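You operate a simulated robot arm through the tools that you are given. There is no shell and no other tool. Be economical: measure what you need, move in short steps, check, and stop when the job is done.

Carry out the task below with a simulated robot arm. There is one attempt and no reset: what you move stays moved.

Task
Take the purple silencer and put it on the cream panel.
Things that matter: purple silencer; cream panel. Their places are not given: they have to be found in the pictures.

The check looks at the end state, three seconds after you hand in, the way a careful person would. Anything else that was tipped, shoved, dropped, spilled or broken makes it a failure.

Robot
A 7-joint arm with a two-finger parallel gripper, fixed in place. Base frame: the origin is at the foot of the arm, x ahead of it, y to its left, z up; the work surface is at about z = 0. Units: cm, rad, N and s.
With the tool pointing down near the work surface it reaches from about 24 to 62 cm from the base axis. Its first joint turns from -1.152 to 1.152 rad. Payload 2.6 kg.
The tool frame sits at the grasp point between the pads (the TCP): z along the fingers, y along the line on which they close. The tips reach 3 cm beyond it. Largest opening 9.4 cm; finger width 2.8, thickness 1; the body of the gripper, 5 by 9.6 cm, starts 5.5 cm behind the TCP.
Orientation is told as [roll, pitch, yaw] about the base's x, y, z axes, in that order, counted from this pose: with the fingers straight down and closing along the base's y, the tool's x points along the base's -x, its y along +y and its z along -z.

Tools
- The arm moves only by the tool play_rows. Its argument "increments" is a list that holds one entry, the list of rows, each a list of 7 numbers: the shift along the tool's x, y, z in units of 250 mm (1.0 is 250 mm), then the turn, a rotation vector about the tool's x, y, z in units of 45 degrees (1.0 is 45 degrees), then the opening, from 0 (shut) to 1 (fully open). In form: [[[dx, dy, dz, wx, wy, wz, gripper], ...]]. A call has 1 to 10 rows; each row is the pose to reach, as a shift and turn from the pose commanded when the call began, along the tool's axes at that moment. A call with a number of a shift or a turn outside -1 to 1 is refused whole. Rows are played at 5 a second. More than 5 cm and 0.15 rad between two rows, or a gripper value outside its range, and nothing of the call is played. Where a pose cannot be reached the arm comes as near as it can. A force on the tool above 40 N (or 10 N above the force at the start of the call, whichever is more), or a blocked arm, ends the call early, and 0.2 s more pass. The fingers move at their own pace (about 7.2 cm/s each) and stop on an object; they squeeze with about 21 N. The grip force told is the motor's: it shows also when the fingers shut on nothing. Time passes only in rows, and 0.2 s behind the last, so rows that repeat a pose let the fingers close. It gives the time, the measured TCP pose, the force on the tool (base axes), the opening and the grip force at its end, in the units of the frame above (readings bear some noise).
- Cameras (640 x 400 px; columns grow to the right, rows downward): "scene" is fixed at [3.56, 44.56, 56.61]; the picture's right is [-0.78, -0.63, 0.00], its down [-0.33, 0.40, -0.86] and it looks along [0.54, -0.66, -0.52] (base axes); focal length 357 px, centre (320, 200). "wrist" rides on the gripper at [-3.7, 0, -5.8] in the tool frame; the picture's right is [0.00, -1.00, 0.00], its down [0.97, 0.00, -0.24] and it looks along [0.24, 0.00, 0.97] (tool axes); focal length 218 px, centre (320, 200).
- camera(camera): a new picture of that camera. The clock stands still meanwhile.
- locate(camera, pixels): for up to 12 pixels [column, row] of the newest picture of that camera ("zoom" is the newest enlarged one), the place [x, y, z] in the base frame of the surface seen there, good to about 0.2 cm, but the place of the scene camera against the robot may be out by one fixed shift of up to 1.8 cm in any direction. The clock stands still meanwhile.
- enlarge(camera, box): a new picture of the part [left, top, right, bottom] of that camera's present view, enlarged. The clock stands still meanwhile.
- finish_job(): hands the job in; it is judged then, once.

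Keep the steps short. Do not move on a guess: measure, check each grasp and each placing, and mend mistakes. In all there are 60 turns and 22 pictures (those below and enlarged ones count). Leave the gripper open and the arm clear of the work at the hand-in unless told otherwise, and finish with a single line.

The tools are called after ">>>" by a JSON object that holds its "op" and its "data". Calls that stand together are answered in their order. play_rows: Moves the arm, as the interface text tells. Its arguments: {"type":"object","properties":{"increments":{"type":"array"}},"required":["increments"]} The other tools are called the same way: camera (camera) takes a picture; locate (camera, pixels) gives the place of the surface under pixels of a picture; enlarge (camera, box) takes an enlarged picture of a part of a camera's view; finish_job () hands the job in.

At the start:

```text
time_s: 0.0
tcp_pos: [44.86, -3.39, 25.52]
orientation: [0.0, 0.0, -0.001]
contact_force: [-0.3, 0.0, 0.1]
grip_width: 9.4
finger_force: 0.1
```

scene: 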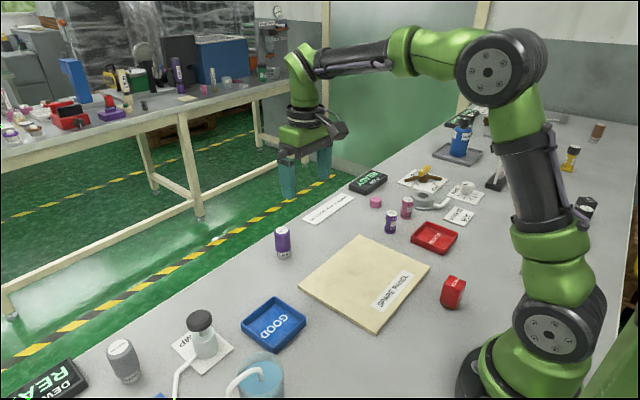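
wrist: 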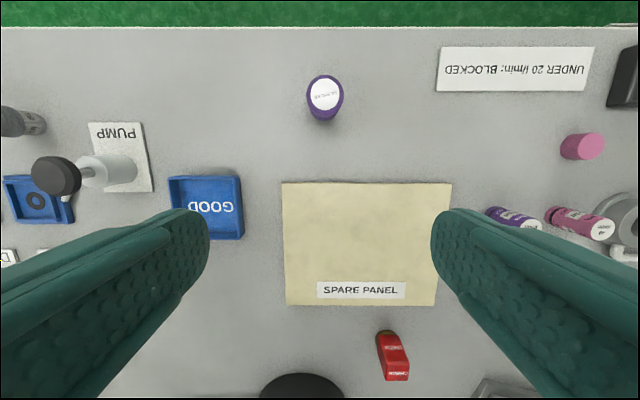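

I see a large purple cylinder at scene (283,243) and a smaller purple one at (390,222). I'll enlarge both to see which is the silencer.

>>> {"op": "enlarge", "data": {"camera": "scene", "box": [340, 160, 500, 260]}}

>>> {"op": "enlarge", "data": {"camera": "wrist", "box": [280, 60, 640, 285]}}

>>> {"op": "enlarge", "data": {"camera": "scene", "box": [240, 210, 336, 270]}}

```text
4.00 times, centred on (420, 210) of scene
```

zoom: 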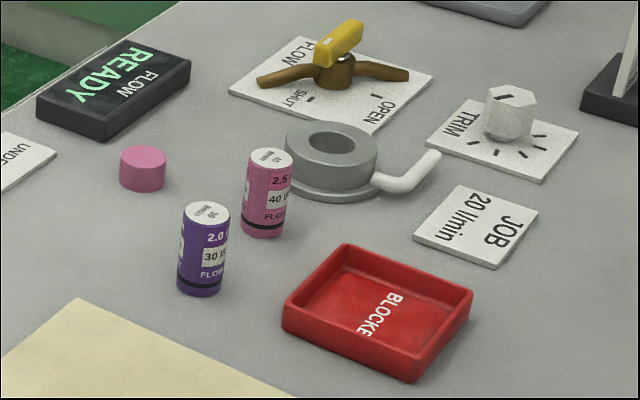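

```text
1.78 times, centred on (460, 172) of wrist
```

zoom: 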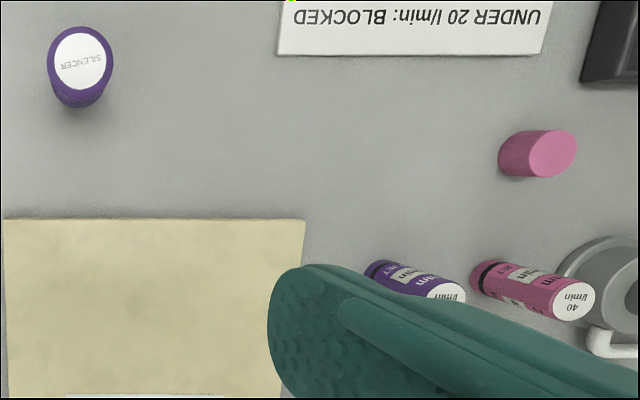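

```text
6.67 times, centred on (288, 240) of scene
```

zoom: 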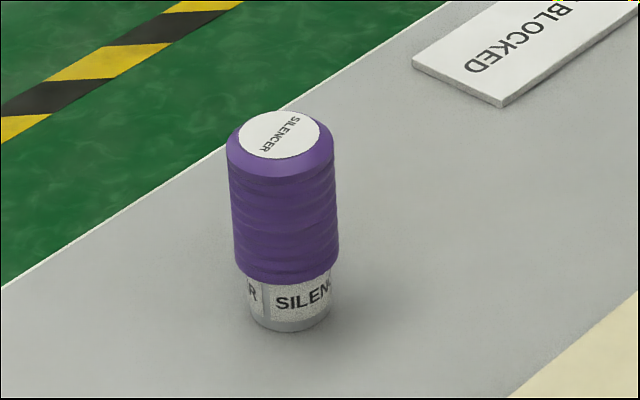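

The large cylinder at scene (283,243) and wrist (325,95) carries the label SILENCER. Next I measure it and the panel with the wrist camera.

>>> {"op": "locate", "data": {"camera": "wrist", "pixels": [[325, 94], [310, 94], [341, 94], [325, 80], [325, 108], [325, 140], [284, 184], [450, 185], [436, 304], [287, 303], [365, 240], [230, 110]]}}

>>> {"op": "locate", "data": {"camera": "zoom", "pixels": [[280, 135], [285, 220], [288, 310], [240, 137], [318, 135]]}}

```text
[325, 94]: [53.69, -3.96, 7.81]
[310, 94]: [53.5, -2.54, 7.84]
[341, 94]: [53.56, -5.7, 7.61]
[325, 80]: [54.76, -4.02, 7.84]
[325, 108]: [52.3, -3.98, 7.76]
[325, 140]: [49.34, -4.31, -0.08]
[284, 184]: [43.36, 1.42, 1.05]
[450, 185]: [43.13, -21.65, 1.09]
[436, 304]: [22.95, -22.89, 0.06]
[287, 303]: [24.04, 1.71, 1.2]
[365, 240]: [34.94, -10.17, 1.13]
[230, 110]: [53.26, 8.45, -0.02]
```

```text
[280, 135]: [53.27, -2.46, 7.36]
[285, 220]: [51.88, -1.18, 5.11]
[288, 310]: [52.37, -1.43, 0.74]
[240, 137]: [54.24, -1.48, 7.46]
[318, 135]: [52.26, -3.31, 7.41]
```

The silencer's axis is near (53.55, -4.05). It is 7.8 cm high and about 4.1 cm across. The panel top is at z≈1.1, with x from 24 to 43 and y from -21.6 to 1.5. I go above the silencer with the gripper open and stay clear of it.

>>> {"op": "play_rows", "data": {"increments": [[[-0.174, -0.013, 0, 0, 0, 0, 1], [-0.348, -0.026, 0, 0, 0, 0, 1], [-0.348, -0.026, 0.15, 0, 0, 0, 1], [-0.348, -0.026, 0.3, 0, 0, 0, 1], [-0.348, -0.026, 0.42, 0, 0, 0, 1], [-0.348, -0.026, 0.42, 0, 0, 0, 1]]]}}

>>> {"op": "camera", "data": {"camera": "wrist"}}

```text
time_s: 1.4
tcp_pos: [53.61, -4.15, 14.96]
orientation: [0.0, 0.001, 0.0]
contact_force: [0.0, 1.0, -0.5]
grip_width: 9.39
finger_force: 0.0
```

```text
16 pictures are left
```

wrist: 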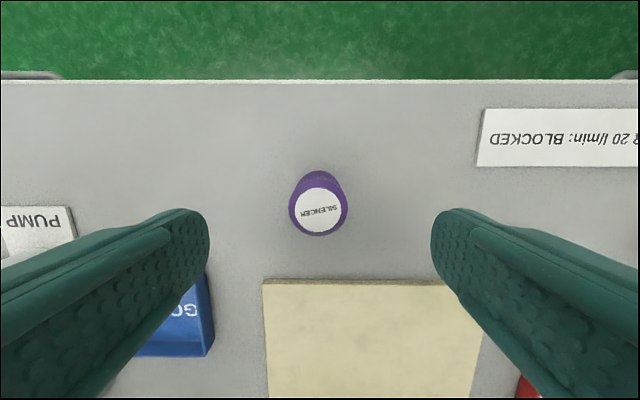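

The silencer's top is at wrist (319,210), centred between the fingers. I measure it again from close up.

>>> {"op": "locate", "data": {"camera": "wrist", "pixels": [[319, 210], [319, 189], [319, 230], [298, 210], [340, 210], [291, 210], [346, 210]]}}

```text
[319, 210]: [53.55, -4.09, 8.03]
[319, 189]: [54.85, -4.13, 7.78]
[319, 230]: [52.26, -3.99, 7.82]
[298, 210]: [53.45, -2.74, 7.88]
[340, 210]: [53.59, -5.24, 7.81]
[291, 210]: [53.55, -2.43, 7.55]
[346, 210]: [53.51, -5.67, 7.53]
```

The tool is centred to within 0.1 cm. I go straight down to z≈4.8 and keep the gripper open.

>>> {"op": "play_rows", "data": {"increments": [[[0, 0, 0.1, 0, 0, 0, 1], [0, 0, 0.2, 0, 0, 0, 1], [0, 0, 0.3, 0, 0, 0, 1], [0, 0, 0.36, 0, 0, 0, 1], [0, 0, 0.406, 0, 0, 0, 1], [0, 0, 0.406, 0, 0, 0, 1]]]}}

```text
time_s: 2.8
tcp_pos: [53.52, -4.11, 4.82]
orientation: [-0.002, 0.0, -0.001]
contact_force: [0.0, -0.3, 0.4]
grip_width: 9.39
finger_force: 0.0
```

The arm reached z 4.82 without touching anything. Now I close the fingers.

>>> {"op": "play_rows", "data": {"increments": [[[0, 0, 0, 0, 0, 0, 0.6], [0, 0, 0, 0, 0, 0, 0.4], [0, 0, 0, 0, 0, 0, 0.2], [0, 0, 0, 0, 0, 0, 0], [0, 0, 0, 0, 0, 0, 0], [0, 0, 0, 0, 0, 0, 0]]]}}

```text
time_s: 4.2
tcp_pos: [53.49, -4.19, 4.73]
orientation: [0.002, -0.001, -0.001]
contact_force: [0.7, -0.6, -0.1]
grip_width: 3.65
finger_force: 20.8
```

The fingers stopped at 3.65 cm with 20.8 N, so they are holding something. I lift a little to check the grip.

>>> {"op": "play_rows", "data": {"increments": [[[0, 0, -0.04, 0, 0, 0, 0], [0, 0, -0.1, 0, 0, 0, 0], [0, 0, -0.16, 0, 0, 0, 0], [0, 0, -0.2, 0, 0, 0, 0], [0, 0, -0.2, 0, 0, 0, 0]]]}}

>>> {"op": "enlarge", "data": {"camera": "scene", "box": [208, 150, 368, 250]}}

>>> {"op": "camera", "data": {"camera": "wrist"}}

```text
time_s: 5.4
tcp_pos: [53.57, -4.1, 9.79]
orientation: [0.001, 0.001, 0.001]
contact_force: [-0.2, -0.4, -0.9]
grip_width: 3.62
finger_force: 21.1
```

```text
4.00 times, centred on (288, 200) of scene
```

zoom: 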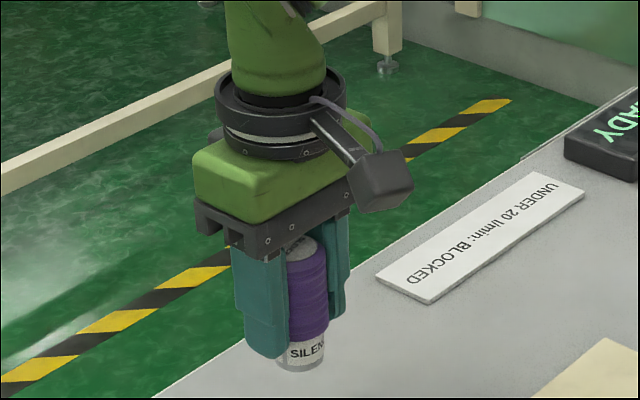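

```text
14 pictures are left
```

wrist: 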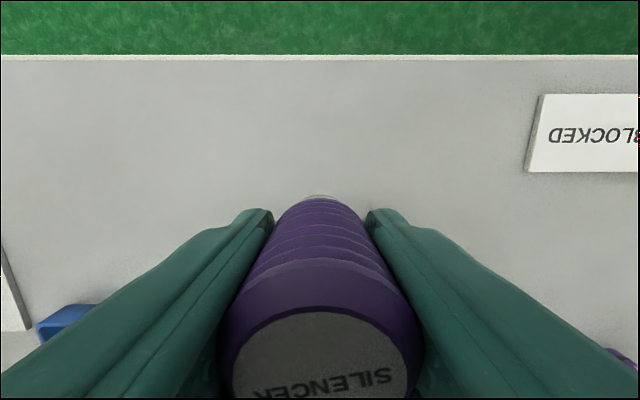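

The silencer came up upright with the arm. I raise it a little more and carry it over the panel centre, about (35, -9.5).

>>> {"op": "play_rows", "data": {"increments": [[[0, 0, -0.09, 0, 0, 0, 0], [0.08, -0.023, -0.09, 0, 0, 0, 0], [0.19, -0.055, -0.09, 0, 0, 0, 0], [0.31, -0.09, -0.09, 0, 0, 0, 0], [0.43, -0.125, -0.09, 0, 0, 0, 0], [0.55, -0.16, -0.09, 0, 0, 0, 0], [0.66, -0.193, -0.09, 0, 0, 0, 0], [0.74, -0.216, -0.09, 0, 0, 0, 0], [0.74, -0.216, -0.09, 0, 0, 0, 0], [0.74, -0.216, -0.09, 0, 0, 0, 0]]]}}

>>> {"op": "camera", "data": {"camera": "scene"}}

>>> {"op": "camera", "data": {"camera": "wrist"}}

```text
time_s: 7.6
tcp_pos: [35.05, -9.58, 11.99]
orientation: [0.0, 0.0, -0.002]
contact_force: [0.2, 0.5, -1.3]
grip_width: 3.61
finger_force: 21.1
```

```text
13 pictures are left
```

scene: 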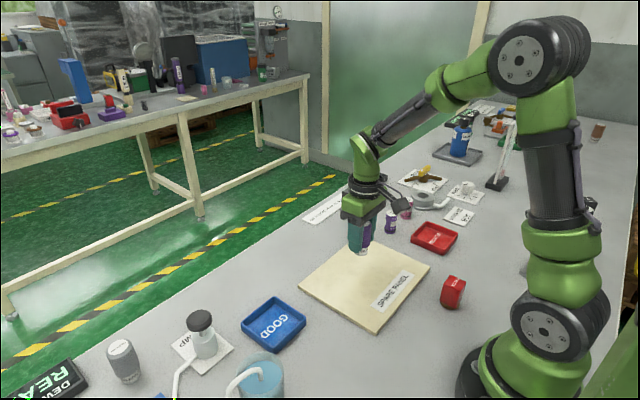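

```text
12 pictures are left
```

wrist: 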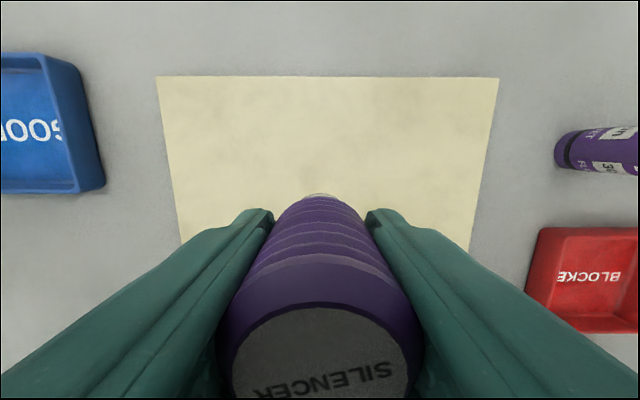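

The silencer is upright over the middle of the panel. Contact should come at TCP z≈5.85, so I go down to about 6.4 first.

>>> {"op": "play_rows", "data": {"increments": [[[0, 0, 0.06, 0, 0, 0, 0], [0, 0, 0.12, 0, 0, 0, 0], [0, 0, 0.18, 0, 0, 0, 0], [0, 0, 0.21, 0, 0, 0, 0], [0, 0, 0.224, 0, 0, 0, 0], [0, 0, 0.224, 0, 0, 0, 0]]]}}

>>> {"op": "enlarge", "data": {"camera": "scene", "box": [300, 200, 428, 280]}}

```text
time_s: 9.0
tcp_pos: [35.04, -9.46, 6.27]
orientation: [-0.001, -0.002, 0.001]
contact_force: [0.2, 0.3, -1.5]
grip_width: 3.46
finger_force: 21.0
```

```text
5.00 times, centred on (364, 240) of scene
```

zoom: 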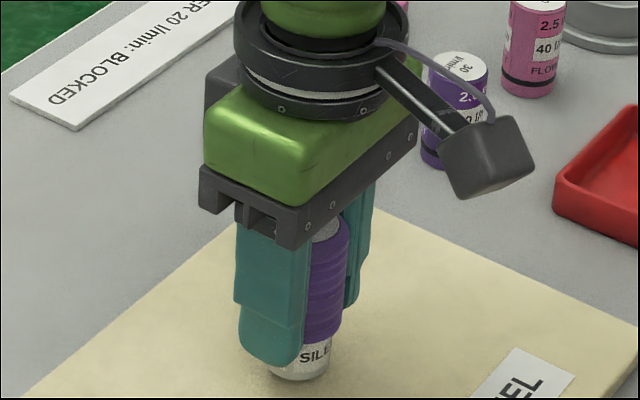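

The base is just above the panel and there is no contact yet. I lower it in small steps.

>>> {"op": "play_rows", "data": {"increments": [[[0, 0, 0.006, 0, 0, 0, 0], [0, 0, 0.012, 0, 0, 0, 0], [0, 0, 0.016, 0, 0, 0, 0], [0, 0, 0.016, 0, 0, 0, 0]]]}}

```text
time_s: 10.0
tcp_pos: [35.09, -9.48, 5.98]
orientation: [0.0, -0.001, 0.0]
contact_force: [-0.6, -0.1, -1.7]
grip_width: 3.49
finger_force: 21.1
```

There is still no contact at 5.98. I go down a few more millimetres.

>>> {"op": "play_rows", "data": {"increments": [[[0, 0, 0.004, 0, 0, 0, 0], [0, 0, 0.008, 0, 0, 0, 0], [0, 0, 0.008, 0, 0, 0, 0]]]}}

```text
time_s: 10.8
tcp_pos: [35.11, -9.45, 5.84]
orientation: [0.001, -0.002, -0.002]
contact_force: [-4.6, 1.8, 14.9]
grip_width: 3.5
finger_force: 21.0
```

The upward force is now 14.9 N, so the silencer stands on the panel. I back off slightly to ease the pressure and open slowly.

>>> {"op": "play_rows", "data": {"increments": [[[0, 0, -0.003, 0, 0, 0, 0], [0, 0, -0.003, 0, 0, 0, 0.42], [0, 0, -0.003, 0, 0, 0, 0.5], [0, 0, -0.003, 0, 0, 0, 0.7], [0, 0, -0.003, 0, 0, 0, 1], [0, 0, -0.003, 0, 0, 0, 1], [0, 0, -0.003, 0, 0, 0, 1]]]}}

>>> {"op": "camera", "data": {"camera": "wrist"}}

```text
time_s: 12.4
tcp_pos: [35.17, -9.53, 5.9]
orientation: [0.0, 0.0, -0.001]
contact_force: [0.3, 0.1, 0.6]
grip_width: 9.4
finger_force: 0.1
```

```text
10 pictures are left
```

wrist: 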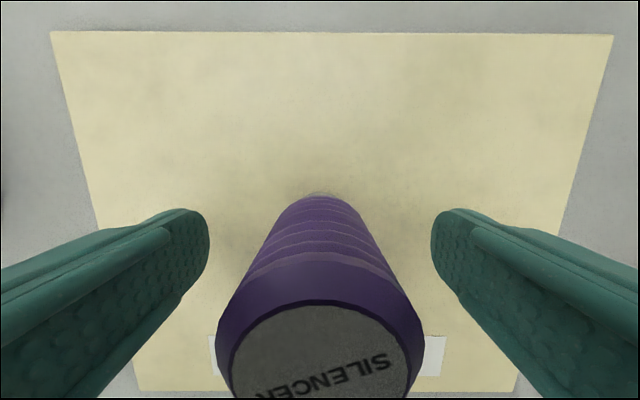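

The silencer stands free between the open fingers. I go straight up.

>>> {"op": "play_rows", "data": {"increments": [[[0, 0, -0.06, 0, 0, 0, 1], [0, 0, -0.16, 0, 0, 0, 1], [0, 0, -0.3, 0, 0, 0, 1], [0, 0, -0.45, 0, 0, 0, 1], [0, 0, -0.6, 0, 0, 0, 1], [0, 0, -0.7, 0, 0, 0, 1], [0, 0, -0.7, 0, 0, 0, 1]]]}}

>>> {"op": "camera", "data": {"camera": "scene"}}

>>> {"op": "camera", "data": {"camera": "wrist"}}

```text
time_s: 14.0
tcp_pos: [35.09, -9.59, 23.45]
orientation: [0.001, -0.001, 0.002]
contact_force: [0.7, -0.1, -0.9]
grip_width: 9.43
finger_force: 0.2
```

```text
9 pictures are left
```

scene: 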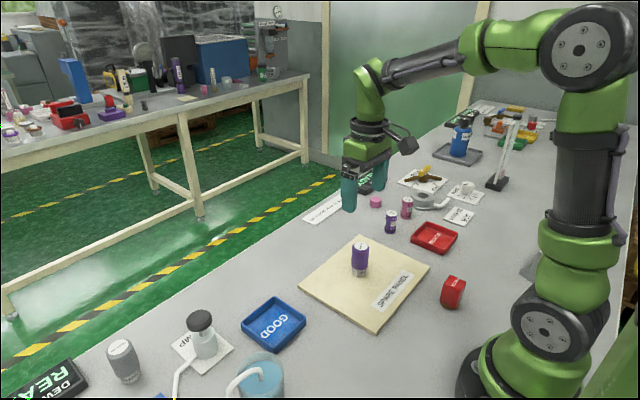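

```text
8 pictures are left
```

wrist: 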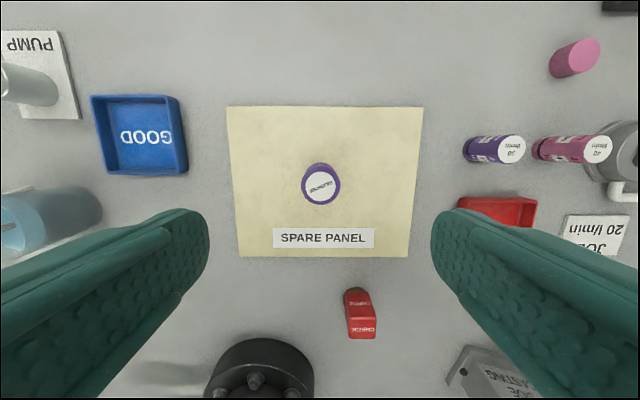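

The silencer stands upright on the panel at scene (360,260), nothing else has moved, and the arm is clear with the gripper open. I hand in.

>>> {"op": "finish_job", "data": {}}

```text
The job is handed in.
```

The purple silencer is standing upright on the cream panel, nothing else was disturbed, and the gripper is open and clear.
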